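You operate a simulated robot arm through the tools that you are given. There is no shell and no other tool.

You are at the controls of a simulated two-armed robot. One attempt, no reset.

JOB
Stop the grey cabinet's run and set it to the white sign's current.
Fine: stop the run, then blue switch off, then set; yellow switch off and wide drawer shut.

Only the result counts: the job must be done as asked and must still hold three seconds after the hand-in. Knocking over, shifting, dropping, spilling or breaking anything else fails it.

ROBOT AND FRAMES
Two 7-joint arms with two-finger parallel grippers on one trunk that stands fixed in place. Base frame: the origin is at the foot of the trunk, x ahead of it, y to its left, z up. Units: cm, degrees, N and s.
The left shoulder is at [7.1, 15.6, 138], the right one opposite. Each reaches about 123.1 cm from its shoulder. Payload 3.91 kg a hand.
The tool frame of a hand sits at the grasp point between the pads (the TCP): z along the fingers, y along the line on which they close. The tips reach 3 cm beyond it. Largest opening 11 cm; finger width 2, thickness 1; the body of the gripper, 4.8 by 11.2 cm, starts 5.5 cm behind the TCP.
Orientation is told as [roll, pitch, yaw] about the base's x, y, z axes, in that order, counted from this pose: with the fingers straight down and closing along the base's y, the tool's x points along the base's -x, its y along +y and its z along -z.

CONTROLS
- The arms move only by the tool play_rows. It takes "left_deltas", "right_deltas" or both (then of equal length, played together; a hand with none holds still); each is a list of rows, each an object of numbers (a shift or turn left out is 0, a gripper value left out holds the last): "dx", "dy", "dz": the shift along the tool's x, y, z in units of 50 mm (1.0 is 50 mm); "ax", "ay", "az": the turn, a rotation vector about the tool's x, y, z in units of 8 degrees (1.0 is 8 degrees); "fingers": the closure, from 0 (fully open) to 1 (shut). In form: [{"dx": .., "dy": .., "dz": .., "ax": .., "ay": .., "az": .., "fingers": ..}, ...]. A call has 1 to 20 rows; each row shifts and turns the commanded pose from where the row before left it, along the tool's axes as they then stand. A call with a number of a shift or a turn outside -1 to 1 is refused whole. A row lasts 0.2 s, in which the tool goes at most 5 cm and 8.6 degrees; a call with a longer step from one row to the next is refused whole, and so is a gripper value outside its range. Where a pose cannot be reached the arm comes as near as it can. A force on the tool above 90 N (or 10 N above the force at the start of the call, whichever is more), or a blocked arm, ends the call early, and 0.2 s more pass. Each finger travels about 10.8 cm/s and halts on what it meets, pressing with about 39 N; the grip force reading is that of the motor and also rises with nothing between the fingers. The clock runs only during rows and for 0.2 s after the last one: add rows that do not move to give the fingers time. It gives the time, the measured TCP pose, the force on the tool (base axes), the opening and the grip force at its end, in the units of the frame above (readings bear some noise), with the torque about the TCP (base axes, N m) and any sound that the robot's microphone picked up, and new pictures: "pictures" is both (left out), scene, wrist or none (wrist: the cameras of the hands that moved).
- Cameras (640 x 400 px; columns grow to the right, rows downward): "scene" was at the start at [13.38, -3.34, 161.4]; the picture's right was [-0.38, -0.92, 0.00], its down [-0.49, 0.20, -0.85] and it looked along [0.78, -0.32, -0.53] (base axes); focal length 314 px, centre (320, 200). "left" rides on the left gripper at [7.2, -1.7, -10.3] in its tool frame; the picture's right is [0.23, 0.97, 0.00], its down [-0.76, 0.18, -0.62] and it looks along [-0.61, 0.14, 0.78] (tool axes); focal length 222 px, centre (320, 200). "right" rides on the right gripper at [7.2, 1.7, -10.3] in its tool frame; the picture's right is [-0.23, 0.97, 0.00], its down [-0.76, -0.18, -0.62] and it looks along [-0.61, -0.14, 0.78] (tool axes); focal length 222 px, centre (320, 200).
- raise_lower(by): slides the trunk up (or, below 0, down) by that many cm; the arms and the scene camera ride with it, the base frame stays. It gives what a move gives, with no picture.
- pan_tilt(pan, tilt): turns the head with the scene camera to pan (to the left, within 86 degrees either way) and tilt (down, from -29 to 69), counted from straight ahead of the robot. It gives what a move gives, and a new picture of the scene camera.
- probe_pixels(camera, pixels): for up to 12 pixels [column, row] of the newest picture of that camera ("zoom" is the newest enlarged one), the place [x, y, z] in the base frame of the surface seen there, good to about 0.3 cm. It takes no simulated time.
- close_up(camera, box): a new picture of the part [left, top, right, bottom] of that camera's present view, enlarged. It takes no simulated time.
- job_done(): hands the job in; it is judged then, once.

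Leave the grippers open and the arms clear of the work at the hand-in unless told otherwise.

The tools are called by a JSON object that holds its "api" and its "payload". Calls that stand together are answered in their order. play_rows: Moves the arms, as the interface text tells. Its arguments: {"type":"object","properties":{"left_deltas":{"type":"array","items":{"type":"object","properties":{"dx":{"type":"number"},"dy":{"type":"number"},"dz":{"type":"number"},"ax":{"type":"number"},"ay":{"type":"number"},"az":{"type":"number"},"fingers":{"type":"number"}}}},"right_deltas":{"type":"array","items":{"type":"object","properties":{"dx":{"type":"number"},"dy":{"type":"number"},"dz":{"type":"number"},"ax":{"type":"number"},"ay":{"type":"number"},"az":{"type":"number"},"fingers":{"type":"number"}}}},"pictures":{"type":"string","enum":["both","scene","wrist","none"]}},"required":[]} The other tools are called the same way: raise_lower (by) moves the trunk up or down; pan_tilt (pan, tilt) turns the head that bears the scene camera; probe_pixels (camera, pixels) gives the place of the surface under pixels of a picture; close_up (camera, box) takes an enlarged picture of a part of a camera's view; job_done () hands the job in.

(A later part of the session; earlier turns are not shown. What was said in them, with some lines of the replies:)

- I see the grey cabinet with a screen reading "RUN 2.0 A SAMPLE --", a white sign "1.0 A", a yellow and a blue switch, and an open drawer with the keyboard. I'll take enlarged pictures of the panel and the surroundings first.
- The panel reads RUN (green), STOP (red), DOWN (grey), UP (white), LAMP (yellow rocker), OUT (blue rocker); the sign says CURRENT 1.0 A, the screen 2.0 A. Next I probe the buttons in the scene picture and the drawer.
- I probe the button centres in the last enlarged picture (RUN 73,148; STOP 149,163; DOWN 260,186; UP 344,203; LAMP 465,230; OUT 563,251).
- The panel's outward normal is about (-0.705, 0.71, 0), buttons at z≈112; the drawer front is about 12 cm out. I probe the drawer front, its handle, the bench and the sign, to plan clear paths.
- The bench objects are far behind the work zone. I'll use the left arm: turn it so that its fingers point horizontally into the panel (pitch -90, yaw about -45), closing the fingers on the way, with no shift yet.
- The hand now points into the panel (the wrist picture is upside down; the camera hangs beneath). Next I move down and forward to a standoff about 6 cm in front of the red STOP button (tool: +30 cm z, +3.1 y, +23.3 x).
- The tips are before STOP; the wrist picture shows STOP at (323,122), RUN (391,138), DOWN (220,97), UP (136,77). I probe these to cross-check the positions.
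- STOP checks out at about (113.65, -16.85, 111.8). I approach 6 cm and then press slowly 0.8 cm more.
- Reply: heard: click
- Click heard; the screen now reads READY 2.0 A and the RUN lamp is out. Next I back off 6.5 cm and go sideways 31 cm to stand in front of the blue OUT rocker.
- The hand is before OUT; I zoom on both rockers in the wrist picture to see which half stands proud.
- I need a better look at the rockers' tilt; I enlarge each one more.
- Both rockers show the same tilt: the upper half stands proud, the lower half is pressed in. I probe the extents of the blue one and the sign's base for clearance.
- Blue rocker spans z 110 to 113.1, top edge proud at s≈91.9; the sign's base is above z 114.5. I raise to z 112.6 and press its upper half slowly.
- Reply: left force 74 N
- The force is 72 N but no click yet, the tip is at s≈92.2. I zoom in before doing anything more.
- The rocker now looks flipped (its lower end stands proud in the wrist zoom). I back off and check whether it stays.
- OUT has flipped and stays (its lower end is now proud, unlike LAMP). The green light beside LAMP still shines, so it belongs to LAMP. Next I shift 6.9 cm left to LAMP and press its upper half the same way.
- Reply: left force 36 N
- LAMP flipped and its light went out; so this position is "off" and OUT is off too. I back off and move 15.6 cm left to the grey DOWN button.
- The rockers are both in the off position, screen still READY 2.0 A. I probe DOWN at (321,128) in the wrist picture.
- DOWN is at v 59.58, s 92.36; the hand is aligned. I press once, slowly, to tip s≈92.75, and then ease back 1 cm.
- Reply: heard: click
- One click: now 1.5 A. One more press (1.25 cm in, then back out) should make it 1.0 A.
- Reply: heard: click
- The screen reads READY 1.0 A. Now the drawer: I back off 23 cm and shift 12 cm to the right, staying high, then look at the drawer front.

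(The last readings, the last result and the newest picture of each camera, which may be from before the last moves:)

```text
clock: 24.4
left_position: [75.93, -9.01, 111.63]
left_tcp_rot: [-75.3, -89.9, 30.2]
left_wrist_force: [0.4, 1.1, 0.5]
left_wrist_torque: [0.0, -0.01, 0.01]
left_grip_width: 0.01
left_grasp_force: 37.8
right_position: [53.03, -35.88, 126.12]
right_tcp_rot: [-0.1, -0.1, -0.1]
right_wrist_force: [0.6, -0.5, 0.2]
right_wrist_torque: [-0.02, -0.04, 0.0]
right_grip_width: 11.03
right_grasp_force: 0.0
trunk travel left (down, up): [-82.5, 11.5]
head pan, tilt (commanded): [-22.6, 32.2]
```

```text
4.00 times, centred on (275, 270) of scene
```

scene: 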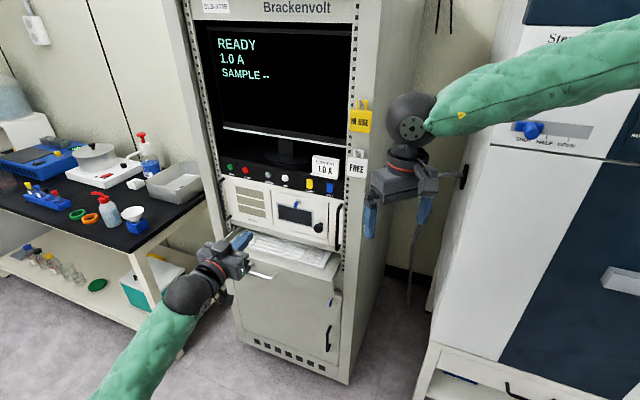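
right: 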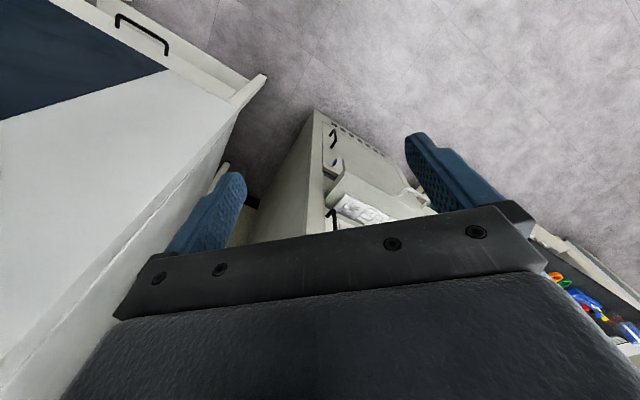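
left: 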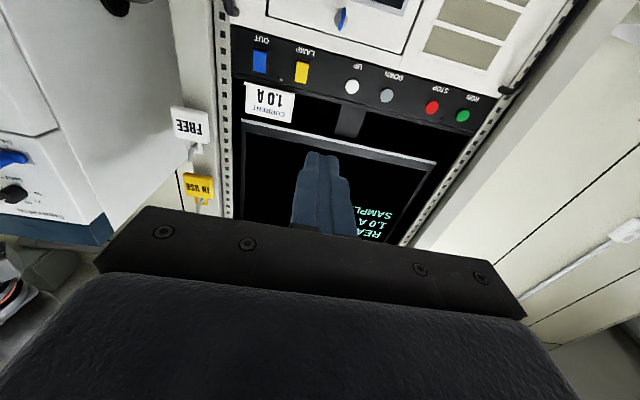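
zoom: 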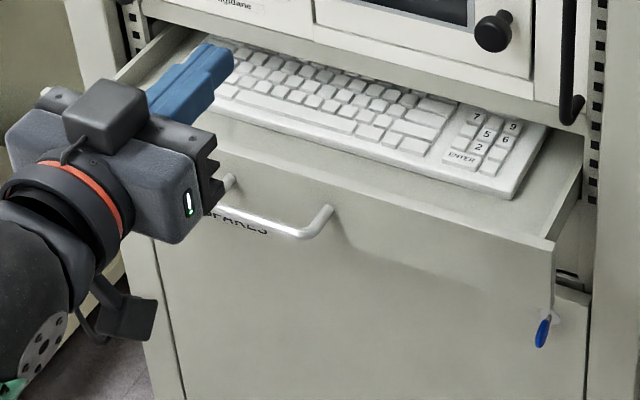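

I probe the drawer front right of the handle, the handle, the lower door and the frame in this enlarged picture.

{"api": "probe_pixels", "payload": {"camera": "zoom", "pixels": [[400, 205], [400, 225], [400, 245], [400, 262], [325, 215], [290, 235], [545, 250], [548, 295], [300, 300], [470, 340], [543, 330], [610, 300]]}}

{"api": "close_up", "payload": {"camera": "scene", "box": [270, 240, 350, 310]}}

```text
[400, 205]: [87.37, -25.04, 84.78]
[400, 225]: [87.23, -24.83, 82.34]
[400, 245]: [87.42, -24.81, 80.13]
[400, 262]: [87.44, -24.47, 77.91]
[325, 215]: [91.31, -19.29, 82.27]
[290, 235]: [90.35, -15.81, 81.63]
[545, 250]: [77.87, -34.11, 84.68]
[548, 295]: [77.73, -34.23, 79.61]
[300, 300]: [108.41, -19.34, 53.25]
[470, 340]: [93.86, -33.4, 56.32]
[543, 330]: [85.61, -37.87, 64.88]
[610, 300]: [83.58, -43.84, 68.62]
```

```text
5.71 times, centred on (310, 275) of scene
```

zoom: 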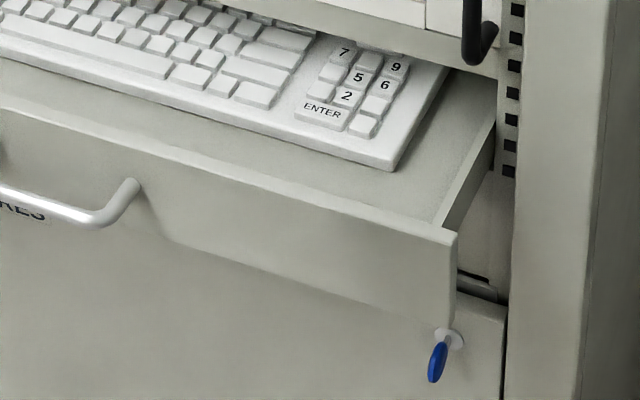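

Drawer front: s≈79.3, z 77.5 to 85, handle's right root at v≈51, the lower frame at s≈90. I lower the hand to z≈81 at v≈45.5 (right of the handle), still 16 cm off the front.

{"api": "play_rows", "payload": {"left_deltas": [{"dx": 0.765, "dy": -0.045}, {"dx": 0.765, "dy": -0.045}, {"dx": 0.765, "dy": -0.045}, {"dx": 0.765, "dy": -0.045}, {"dx": 0.765, "dy": -0.045}, {"dx": 0.765, "dy": -0.045}, {"dx": 0.765, "dy": -0.045}, {"dx": 0.765, "dy": -0.045}, {}], "pictures": "both"}}

```text
clock: 26.4
left_position: [74.61, -10.46, 81.18]
left_tcp_rot: [-150.9, -90.0, 105.8]
left_wrist_force: [0.4, -0.1, -0.1]
left_wrist_torque: [-0.01, -0.02, 0.05]
left_grip_width: 0.0
left_grasp_force: 37.7
right_position: [52.99, -36.08, 126.34]
right_tcp_rot: [0.0, 0.0, 0.0]
right_wrist_force: [0.6, 0.1, 0.3]
right_wrist_torque: [-0.01, -0.01, 0.0]
right_grip_width: 11.0
right_grasp_force: 0.0
trunk travel left (down, up): [-82.5, 11.5]
head pan, tilt (commanded): [-22.6, 32.2]
```

scene: 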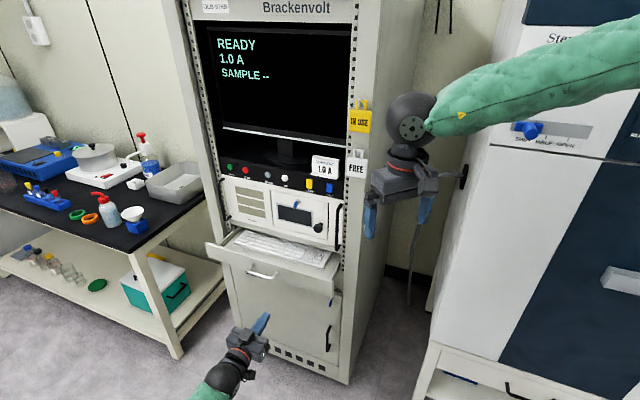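
left: 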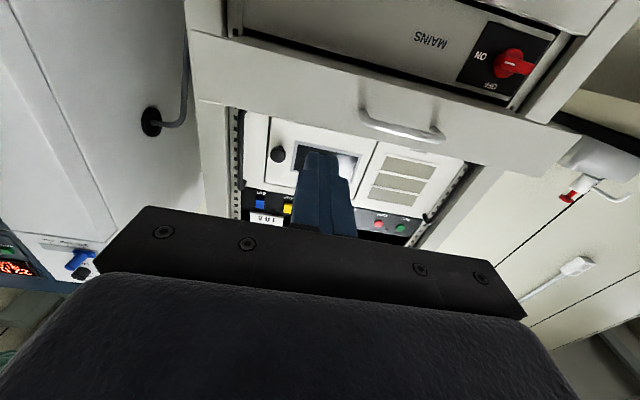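

The wrist view shows a MAINS switch under the drawer (not part of the job). Before pushing, I look around the area to be sure which drawer is "wide": I enlarge this view and the white cabinet's lower drawer.

{"api": "close_up", "payload": {"camera": "left", "box": [180, 0, 640, 240]}}

{"api": "close_up", "payload": {"camera": "scene", "box": [400, 250, 640, 400]}}

{"api": "close_up", "payload": {"camera": "scene", "box": [200, 220, 370, 390]}}

{"api": "pan_tilt", "payload": {"pan": -45, "tilt": 40}}

```text
1.39 times, centred on (410, 120) of left
```

zoom: 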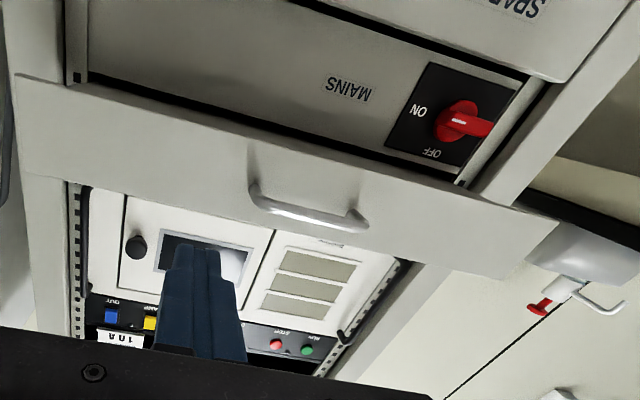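

```text
2.67 times, centred on (520, 325) of scene
```

zoom: 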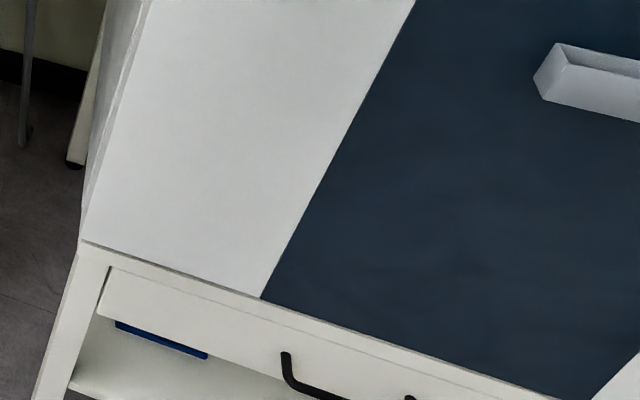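

```text
2.35 times, centred on (285, 305) of scene
```

zoom: 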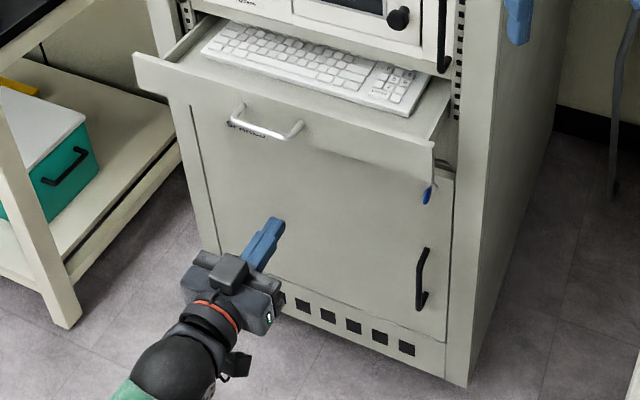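

```text
clock: 27.3
left_position: [74.56, -10.48, 81.39]
left_tcp_rot: [-37.9, -90.1, -7.1]
left_wrist_force: [-0.3, -0.3, 0.1]
left_wrist_torque: [0.0, 0.01, 0.03]
left_grip_width: 0.0
left_grasp_force: 37.5
right_position: [52.98, -36.13, 126.14]
right_tcp_rot: [0.0, 0.0, 0.0]
right_wrist_force: [-0.2, 0.6, -0.8]
right_wrist_torque: [-0.01, 0.0, 0.0]
right_grip_width: 11.03
right_grasp_force: 0.0
trunk travel left (down, up): [-82.5, 11.5]
head pan, tilt (commanded): [-45.0, 40.0]
```

scene: 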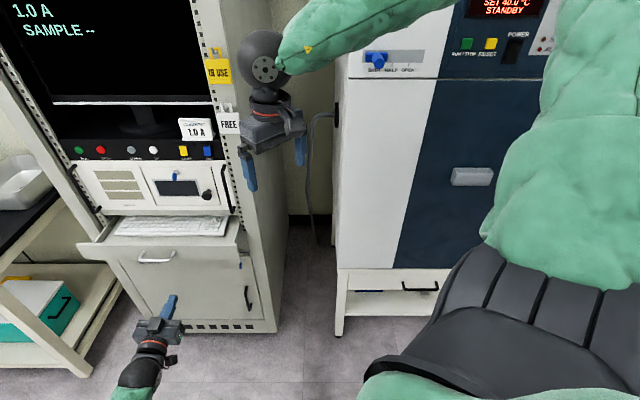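

The other cabinet is an oven on a stand with a shut drawer, so the grey cabinet's wide drawer is the keyboard one. I turn the head back and then push the drawer: fast to 1 cm off the front, then about 3 cm/s.

{"api": "pan_tilt", "payload": {"pan": -25, "tilt": 38}}

{"api": "play_rows", "payload": {"left_deltas": [{"dz": 0.757}, {"dz": 0.757}, {"dz": 0.757}, {"dz": 0.757}, {"dz": 0.1}, {"dz": 0.1}, {"dz": 0.1}, {"dz": 0.1}, {"dz": 0.1}, {"dz": 0.1}], "pictures": "both"}}

```text
clock: 28.1
left_position: [74.6, -10.52, 81.08]
left_tcp_rot: [-27.2, -90.0, -17.9]
left_wrist_force: [-0.4, 0.6, 0.2]
left_wrist_torque: [-0.02, 0.0, -0.02]
left_grip_width: 0.01
left_grasp_force: 37.8
right_position: [53.08, -35.99, 126.09]
right_tcp_rot: [0.0, -0.1, 0.0]
right_wrist_force: [0.0, -0.7, -0.2]
right_wrist_torque: [-0.01, 0.01, 0.0]
right_grip_width: 11.0
right_grasp_force: 0.1
trunk travel left (down, up): [-82.5, 11.5]
head pan, tilt (commanded): [-25.0, 38.0]
```

scene: 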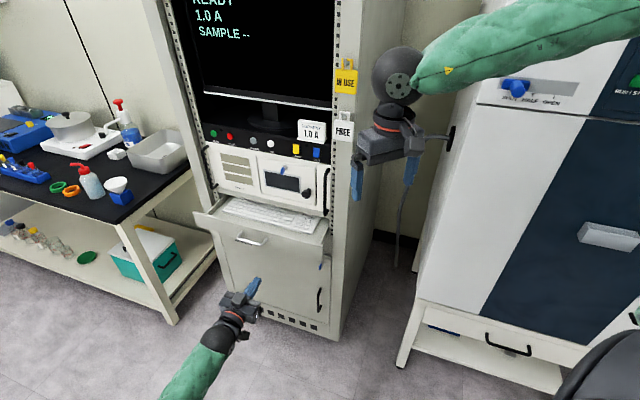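

```text
clock: 30.3
left_position: [87.32, -23.33, 81.21]
left_tcp_rot: [-162.3, -90.0, 117.4]
left_wrist_force: [-1.4, 1.3, 1.7]
left_wrist_torque: [-0.01, -0.03, 0.03]
left_grip_width: 0.0
left_grasp_force: 37.7
right_position: [52.9, -36.0, 126.18]
right_tcp_rot: [0.0, 0.0, 0.0]
right_wrist_force: [0.1, -0.4, -0.1]
right_wrist_torque: [0.01, 0.02, 0.03]
right_grip_width: 11.03
right_grasp_force: 0.0
trunk travel left (down, up): [-82.5, 11.5]
head pan, tilt (commanded): [-25.0, 38.0]
```

scene: 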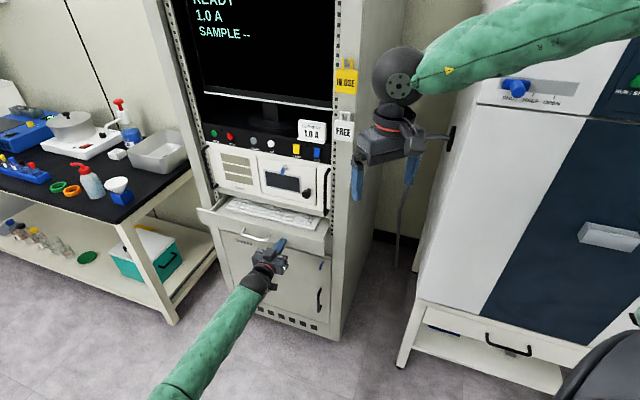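
left: 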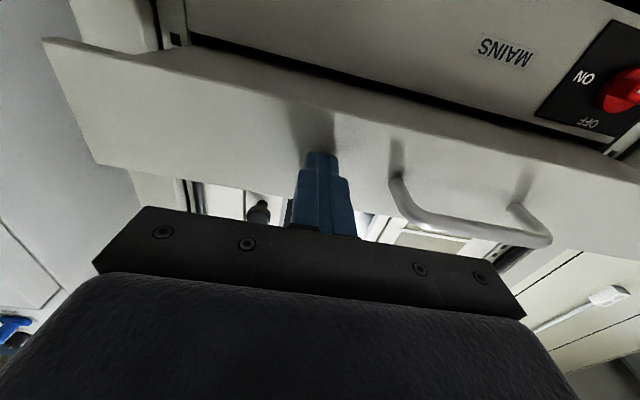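

The drawer is sliding in with about 2 N. I go on slowly: 6.5 cm more.

{"api": "play_rows", "payload": {"left_deltas": [{"dz": 0.1}, {"dz": 0.1}, {"dz": 0.1}, {"dz": 0.1}, {"dz": 0.1}, {"dz": 0.1}, {"dz": 0.1}, {"dz": 0.1}, {"dz": 0.1}, {"dz": 0.1}, {"dz": 0.1}, {"dz": 0.1}, {"dz": 0.08}], "pictures": "both"}}

{"api": "close_up", "payload": {"camera": "scene", "box": [190, 130, 350, 270]}}

```text
clock: 33.1
left_position: [91.86, -27.89, 81.12]
left_tcp_rot: [33.6, -90.0, -78.8]
left_wrist_force: [-4.0, 0.9, -0.2]
left_wrist_torque: [0.01, 0.0, -0.02]
left_grip_width: 0.0
left_grasp_force: 37.6
right_position: [52.85, -36.07, 126.19]
right_tcp_rot: [0.1, 0.0, 0.0]
right_wrist_force: [-0.4, -0.8, -0.3]
right_wrist_torque: [0.03, -0.03, -0.02]
right_grip_width: 11.0
right_grasp_force: 0.0
trunk travel left (down, up): [-82.5, 11.5]
head pan, tilt (commanded): [-25.0, 38.0]
```

scene: 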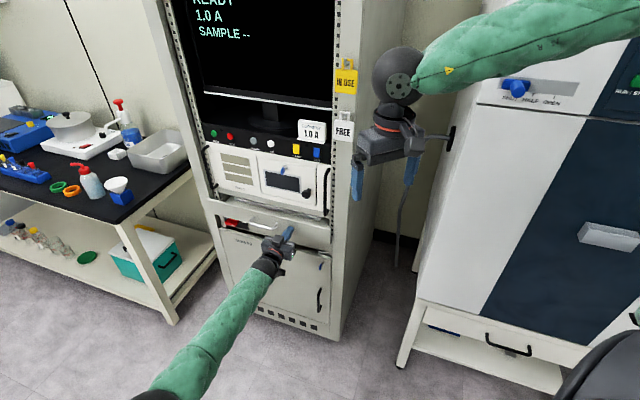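
left: 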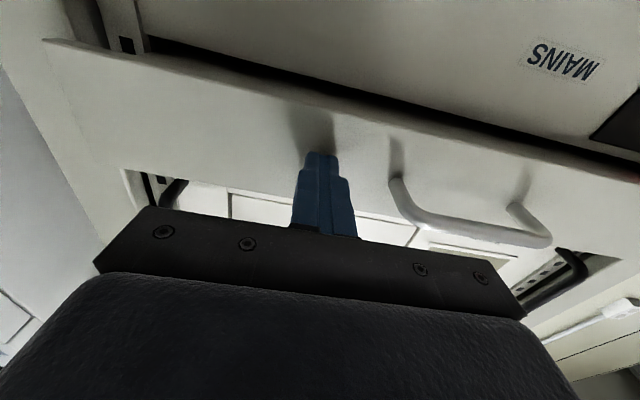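

```text
2.86 times, centred on (270, 200) of scene
```

zoom: 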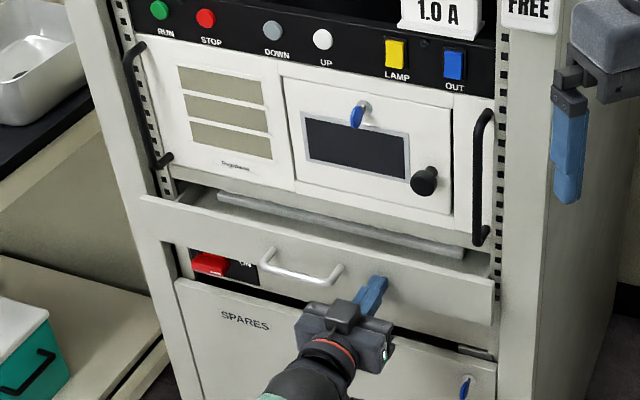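

Almost in; a gap of a couple of cm remains and force is about 4 N. I go on in 0.3 cm steps.

{"api": "play_rows", "payload": {"left_deltas": [{"dz": 0.06}, {"dz": 0.06}, {"dz": 0.06}, {"dz": 0.06}, {"dz": 0.06}, {"dz": 0.06}], "pictures": "both"}}

{"api": "close_up", "payload": {"camera": "scene", "box": [190, 130, 350, 270]}}

```text
clock: 34.5
left_position: [93.17, -29.15, 81.06]
left_tcp_rot: [49.6, -90.0, -94.6]
left_wrist_force: [-1.9, 1.1, 1.5]
left_wrist_torque: [-0.04, -0.04, 0.01]
left_grip_width: 0.01
left_grasp_force: 37.2
right_position: [52.98, -35.99, 126.3]
right_tcp_rot: [0.1, 0.0, -0.1]
right_wrist_force: [-0.4, 0.6, 0.4]
right_wrist_torque: [-0.02, -0.03, 0.0]
right_grip_width: 10.98
right_grasp_force: 0.0
trunk travel left (down, up): [-82.5, 11.5]
head pan, tilt (commanded): [-25.0, 38.0]
```

scene: 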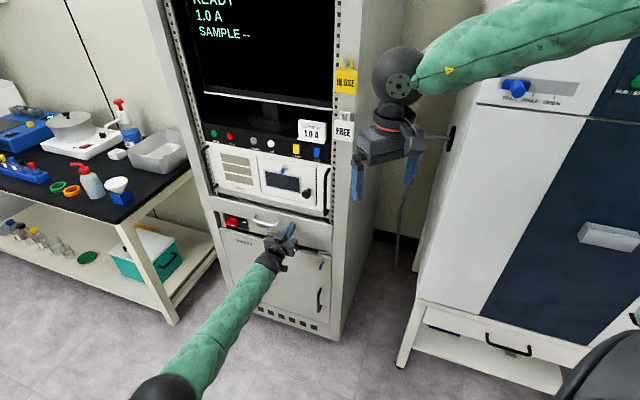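
left: 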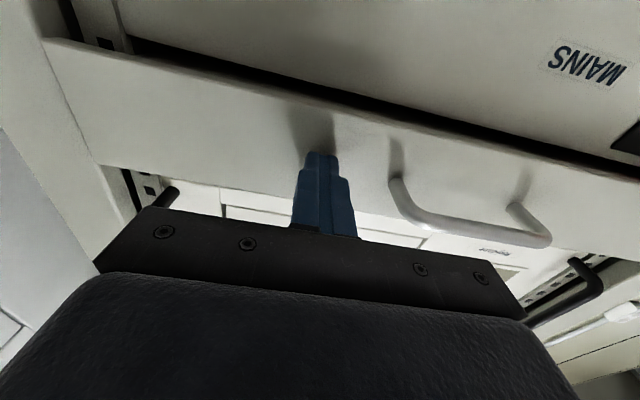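

```text
2.86 times, centred on (270, 200) of scene
```

zoom: 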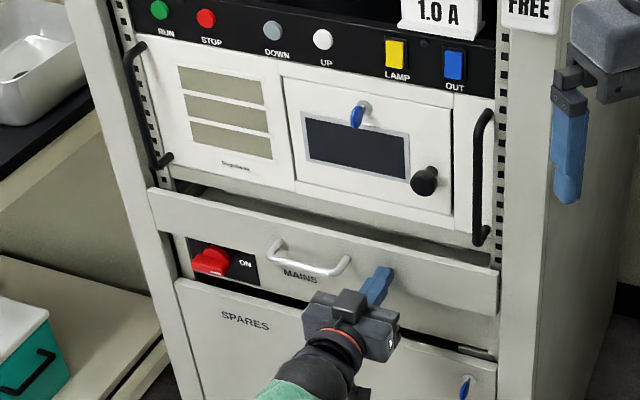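

Still free (2 N), tip at s≈89.5. I carry on in 0.3 cm steps, watching the force.

{"api": "play_rows", "payload": {"left_deltas": [{"dz": 0.06}, {"dz": 0.05}, {"dz": 0.05}, {"dz": 0.05}], "pictures": "both"}}

{"api": "close_up", "payload": {"camera": "scene", "box": [190, 130, 350, 270]}}

```text
clock: 35.5
left_position: [94.08, -29.8, 81.05]
left_tcp_rot: [-10.8, -90.0, -34.1]
left_wrist_force: [0.3, -0.7, 0.2]
left_wrist_torque: [0.01, 0.04, 0.02]
left_grip_width: 0.01
left_grasp_force: 37.2
right_position: [52.92, -36.07, 126.32]
right_tcp_rot: [0.0, 0.0, 0.0]
right_wrist_force: [0.6, 0.2, -0.2]
right_wrist_torque: [0.03, -0.03, 0.03]
right_grip_width: 11.01
right_grasp_force: 0.1
trunk travel left (down, up): [-82.5, 11.5]
head pan, tilt (commanded): [-25.0, 38.0]
```

scene: 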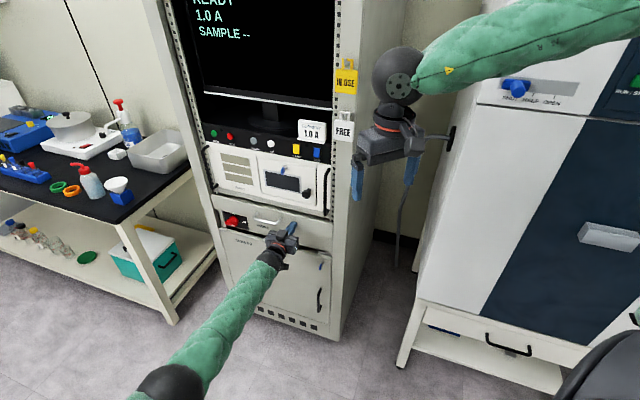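
left: 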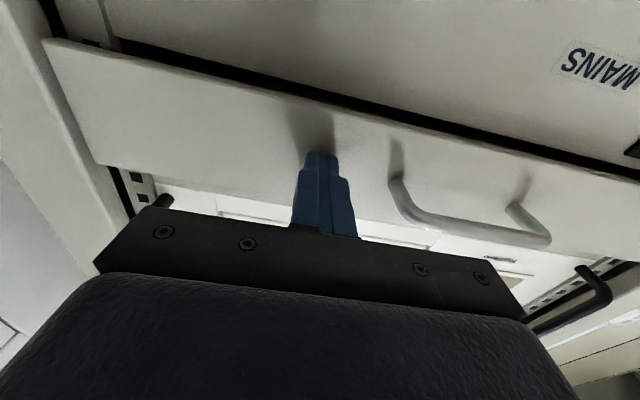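

```text
2.86 times, centred on (270, 200) of scene
```

zoom: 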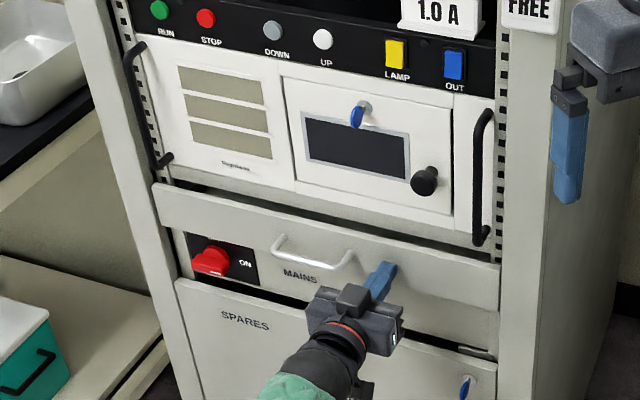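

Tip at s≈90.6 and still no stop. I keep pushing in 0.25 cm steps.

{"api": "play_rows", "payload": {"left_deltas": [{"dz": 0.05}, {"dz": 0.05}, {"dz": 0.05}, {"dz": 0.05}], "pictures": "both"}}

{"api": "close_up", "payload": {"camera": "scene", "box": [190, 130, 350, 270]}}

```text
clock: 36.5
left_position: [94.56, -30.3, 81.05]
left_tcp_rot: [43.9, -90.0, -89.1]
left_wrist_force: [-24.3, 14.8, 0.4]
left_wrist_torque: [-0.08, -0.01, -0.18]
left_grip_width: 0.0
left_grasp_force: 38.2
right_position: [52.8, -35.94, 126.4]
right_tcp_rot: [0.0, -0.1, 0.0]
right_wrist_force: [0.4, -0.1, 0.1]
right_wrist_torque: [0.0, 0.0, -0.01]
right_grip_width: 11.01
right_grasp_force: 0.1
trunk travel left (down, up): [-82.5, 11.5]
head pan, tilt (commanded): [-25.0, 38.0]
```

scene: 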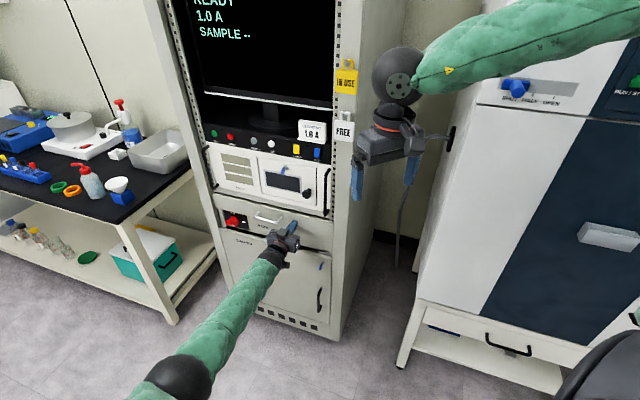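
left: 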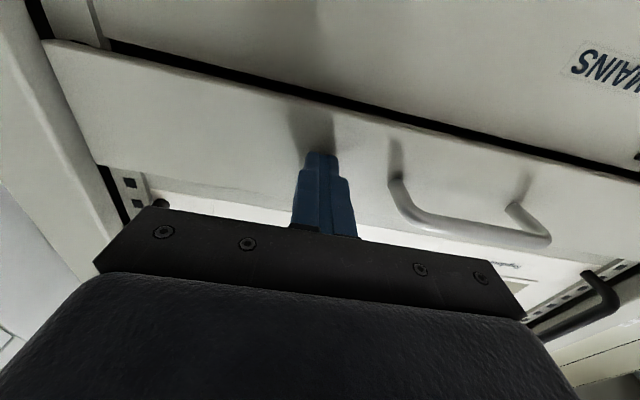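

```text
2.86 times, centred on (270, 200) of scene
```

zoom: 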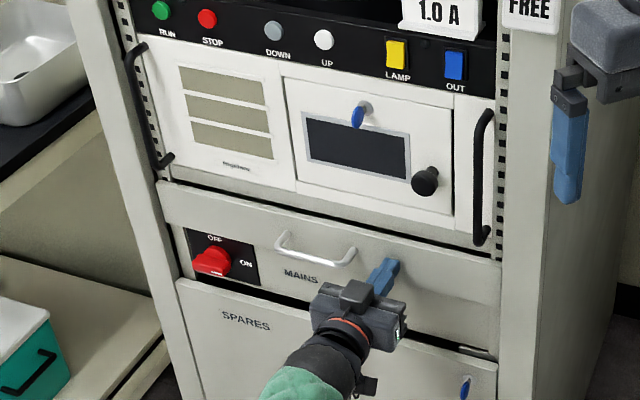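

The force rose to 28 N at tip s≈91.3: the end stop. I press 0.2 cm more to seat it, then ease off and back out slowly.

{"api": "play_rows", "payload": {"left_deltas": [{"dz": 0.03}, {"dz": 0.02}, {}], "pictures": "none"}}

{"api": "play_rows", "payload": {"left_deltas": [{"dz": -0.1}, {"dz": -0.1}, {"dz": -0.2}, {"dz": -0.4}, {"dz": -0.7}, {"dz": -0.7}, {"dz": -0.7}, {"dz": -0.7}, {"dz": -0.7}, {}], "pictures": "both"}}

{"api": "close_up", "payload": {"camera": "scene", "box": [190, 130, 350, 270]}}

```text
clock: 37.3
left_position: [94.54, -30.42, 81.06]
left_tcp_rot: [3.1, -90.0, -48.1]
left_wrist_force: [-64.6, 40.7, -8.7]
left_wrist_torque: [0.53, -0.4, -0.47]
left_grip_width: 0.0
left_grasp_force: 37.8
right_position: [52.52, -35.79, 126.46]
right_tcp_rot: [-0.1, -0.2, 0.1]
right_wrist_force: [0.1, 0.1, -0.8]
right_wrist_torque: [-0.01, -0.02, 0.0]
right_grip_width: 11.0
right_grasp_force: 0.1
trunk travel left (down, up): [-82.5, 11.5]
head pan, tilt (commanded): [-25.0, 38.0]
```

```text
clock: 39.5
left_position: [79.88, -15.62, 81.02]
left_tcp_rot: [-8.7, -89.9, -36.2]
left_wrist_force: [-0.5, -0.9, 0.0]
left_wrist_torque: [0.02, -0.04, -0.01]
left_grip_width: 0.02
left_grasp_force: 37.4
right_position: [52.95, -36.07, 126.23]
right_tcp_rot: [0.1, -0.1, -0.1]
right_wrist_force: [0.1, -1.5, 0.6]
right_wrist_torque: [0.0, -0.02, 0.01]
right_grip_width: 11.0
right_grasp_force: 0.0
trunk travel left (down, up): [-82.5, 11.5]
head pan, tilt (commanded): [-25.0, 38.0]
```

scene: 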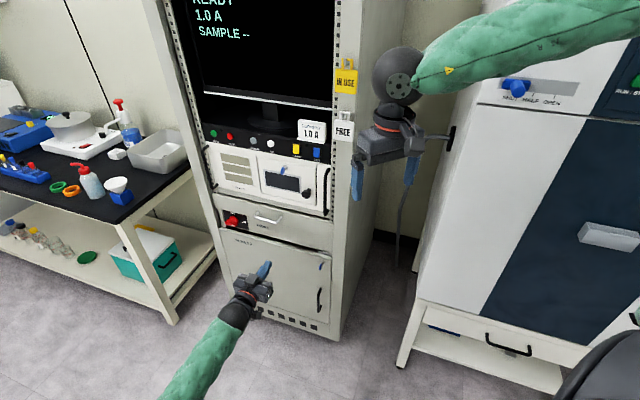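
left: 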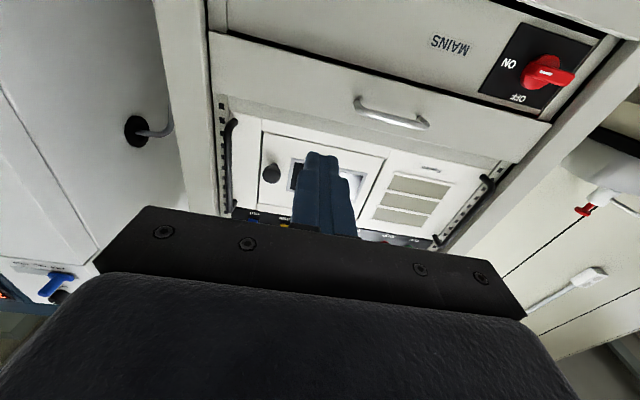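

```text
2.86 times, centred on (270, 200) of scene
```

zoom: 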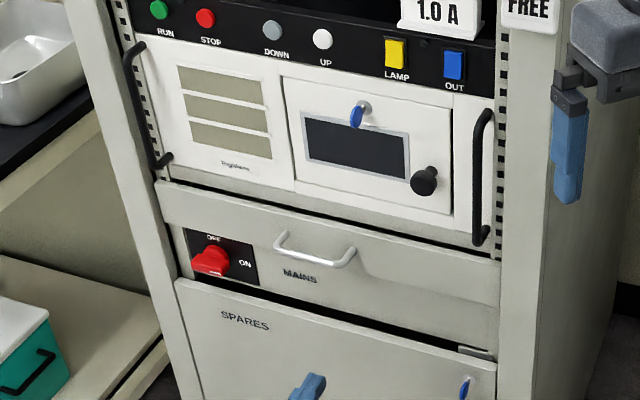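

The drawer looks shut. I probe its front and the frame to confirm, and re-check the screen and switches.

{"api": "probe_pixels", "payload": {"camera": "zoom", "pixels": [[220, 215], [420, 275], [470, 285], [160, 215], [150, 230], [510, 300], [440, 310], [330, 220]]}}

{"api": "close_up", "payload": {"camera": "left", "box": [190, 0, 640, 250]}}

{"api": "pan_tilt", "payload": {"pan": -24, "tilt": 30}}

```text
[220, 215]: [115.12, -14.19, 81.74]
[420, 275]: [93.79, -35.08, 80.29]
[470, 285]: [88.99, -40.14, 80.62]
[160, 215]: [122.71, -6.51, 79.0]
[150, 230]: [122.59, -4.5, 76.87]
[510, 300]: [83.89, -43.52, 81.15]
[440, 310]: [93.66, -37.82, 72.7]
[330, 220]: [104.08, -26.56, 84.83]
```

```text
1.42 times, centred on (415, 125) of left
```

zoom: 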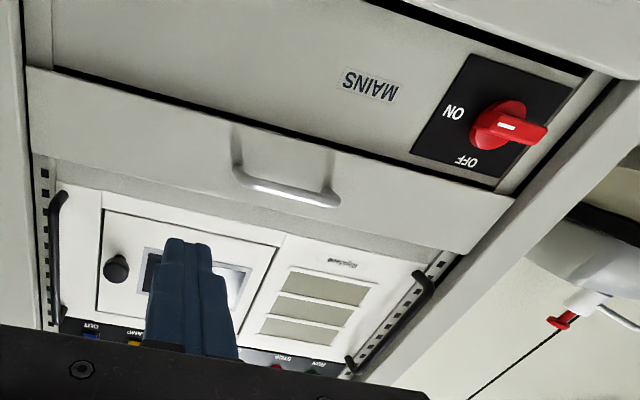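

```text
clock: 40.2
left_position: [79.69, -15.43, 81.05]
left_tcp_rot: [-38.6, -90.0, -6.5]
left_wrist_force: [-0.5, 0.8, 0.2]
left_wrist_torque: [0.02, -0.01, -0.03]
left_grip_width: 0.0
left_grasp_force: 38.1
right_position: [52.89, -35.97, 126.34]
right_tcp_rot: [0.0, 0.0, 0.0]
right_wrist_force: [-0.3, 0.2, -0.9]
right_wrist_torque: [-0.03, 0.03, -0.03]
right_grip_width: 11.0
right_grasp_force: 0.1
trunk travel left (down, up): [-82.5, 11.5]
head pan, tilt (commanded): [-24.0, 30.0]
```

scene: 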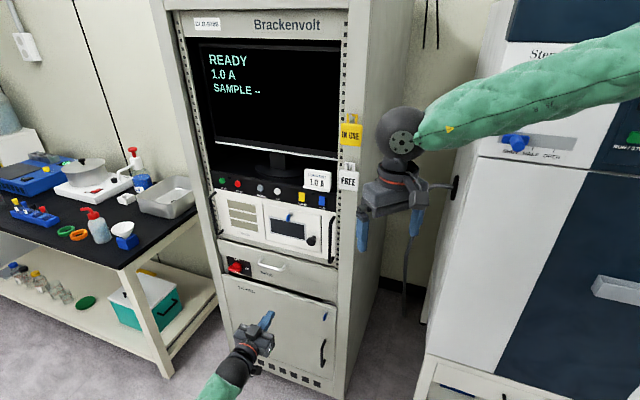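

Drawer front sits at s≈91.3 (flush inside the frame); screen READY 1.0 A; everything else looks untouched. I back the hand 12 cm farther, raise it and open the fingers.

{"api": "play_rows", "payload": {"left_deltas": [{"dz": -0.8}, {"dz": -0.8}, {"dz": -0.8}, {"dx": -0.7, "fingers": 0}, {"dx": -0.7}, {"dx": -0.7}, {"dx": -0.7}, {}, {}, {}, {}], "pictures": "both"}}

{"api": "close_up", "payload": {"camera": "scene", "box": [190, 30, 370, 200]}}

{"api": "close_up", "payload": {"camera": "scene", "box": [200, 165, 345, 290]}}

```text
clock: 42.6
left_position: [71.23, -7.02, 95.01]
left_tcp_rot: [-52.9, -90.0, 7.7]
left_wrist_force: [-0.2, 0.4, 0.7]
left_wrist_torque: [-0.01, 0.0, 0.02]
left_grip_width: 10.97
left_grasp_force: 0.0
right_position: [52.93, -36.09, 126.22]
right_tcp_rot: [0.1, 0.0, 0.2]
right_wrist_force: [0.3, 1.0, 0.6]
right_wrist_torque: [0.02, 0.02, 0.0]
right_grip_width: 11.02
right_grasp_force: 0.0
trunk travel left (down, up): [-82.5, 11.5]
head pan, tilt (commanded): [-24.0, 30.0]
```

scene: 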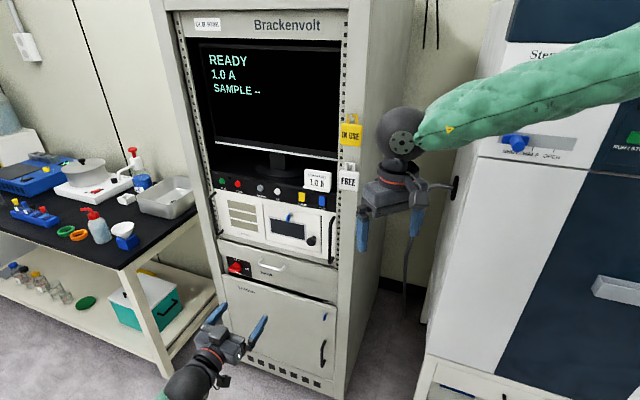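
left: 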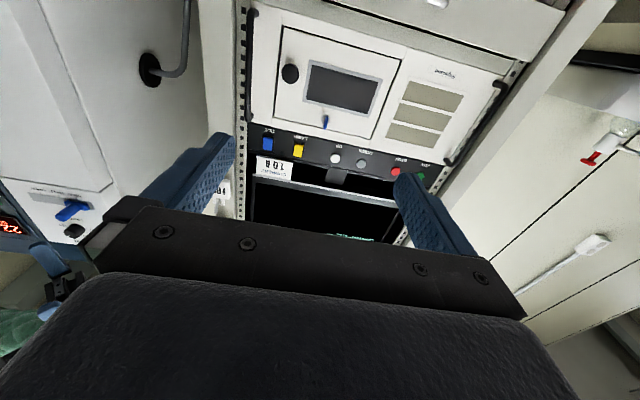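

```text
2.35 times, centred on (280, 115) of scene
```

zoom: 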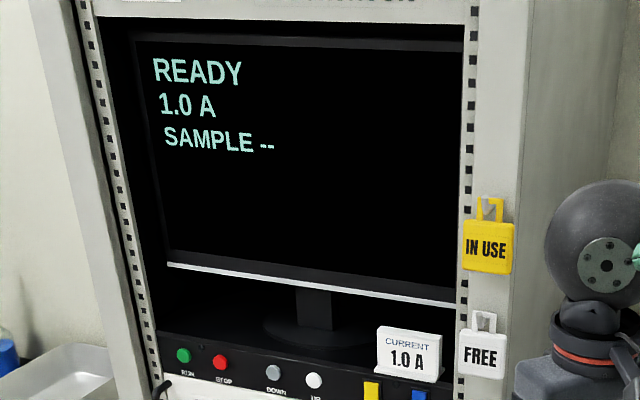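

```text
3.20 times, centred on (272, 228) of scene
```

zoom: 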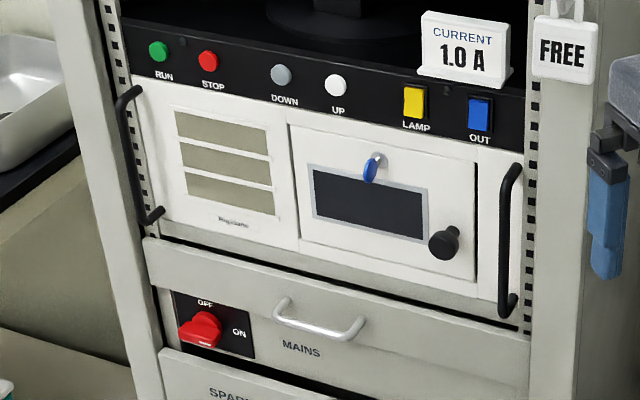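

Final check of the rockers before hand-in.

{"api": "close_up", "payload": {"camera": "scene", "box": [290, 180, 340, 215]}}

```text
11.43 times, centred on (315, 198) of scene
```

zoom: 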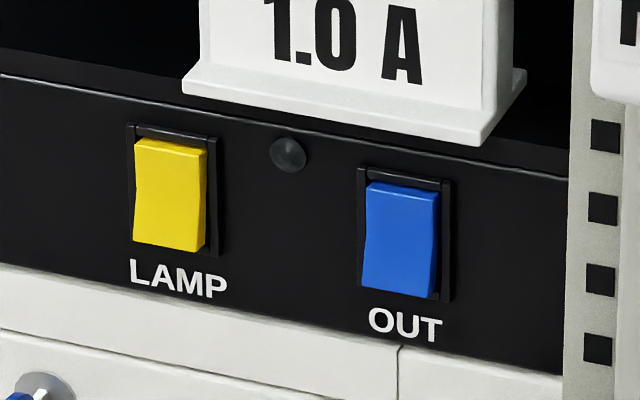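

Both rockers lie in the same off position and the light is out. The screen shows READY 1.0 A, the drawer is shut, the grippers are open and the arms are clear. I hand the job in.

{"api": "job_done", "payload": {}}

```text
The job is handed in.
```

The job is handed in. The grey cabinet's run is stopped and it is set to 1.0 A, the current on the white sign; the screen reads READY 1.0 A.

- **Stop:** one press of STOP. I heard a click, the screen changed from RUN to READY and the run light went out.
- **Blue switch (OUT):** flipped before I set the current. It has no light of its own, so I take it as off because it now sits the same way as the yellow one.
- **Yellow switch (LAMP):** off, and its light is out. I flipped it right after the blue one, before setting the current.
- **Current:** two presses of DOWN took it from 2.0 A to 1.5 A to 1.0 A.
- **Wide drawer:** the keyboard drawer, pushed in to its stop, and it stayed shut when I backed away.

I saw nothing else moved. The MAINS switch under the drawer was not touched. The grippers are open and both arms are clear of the cabinet.
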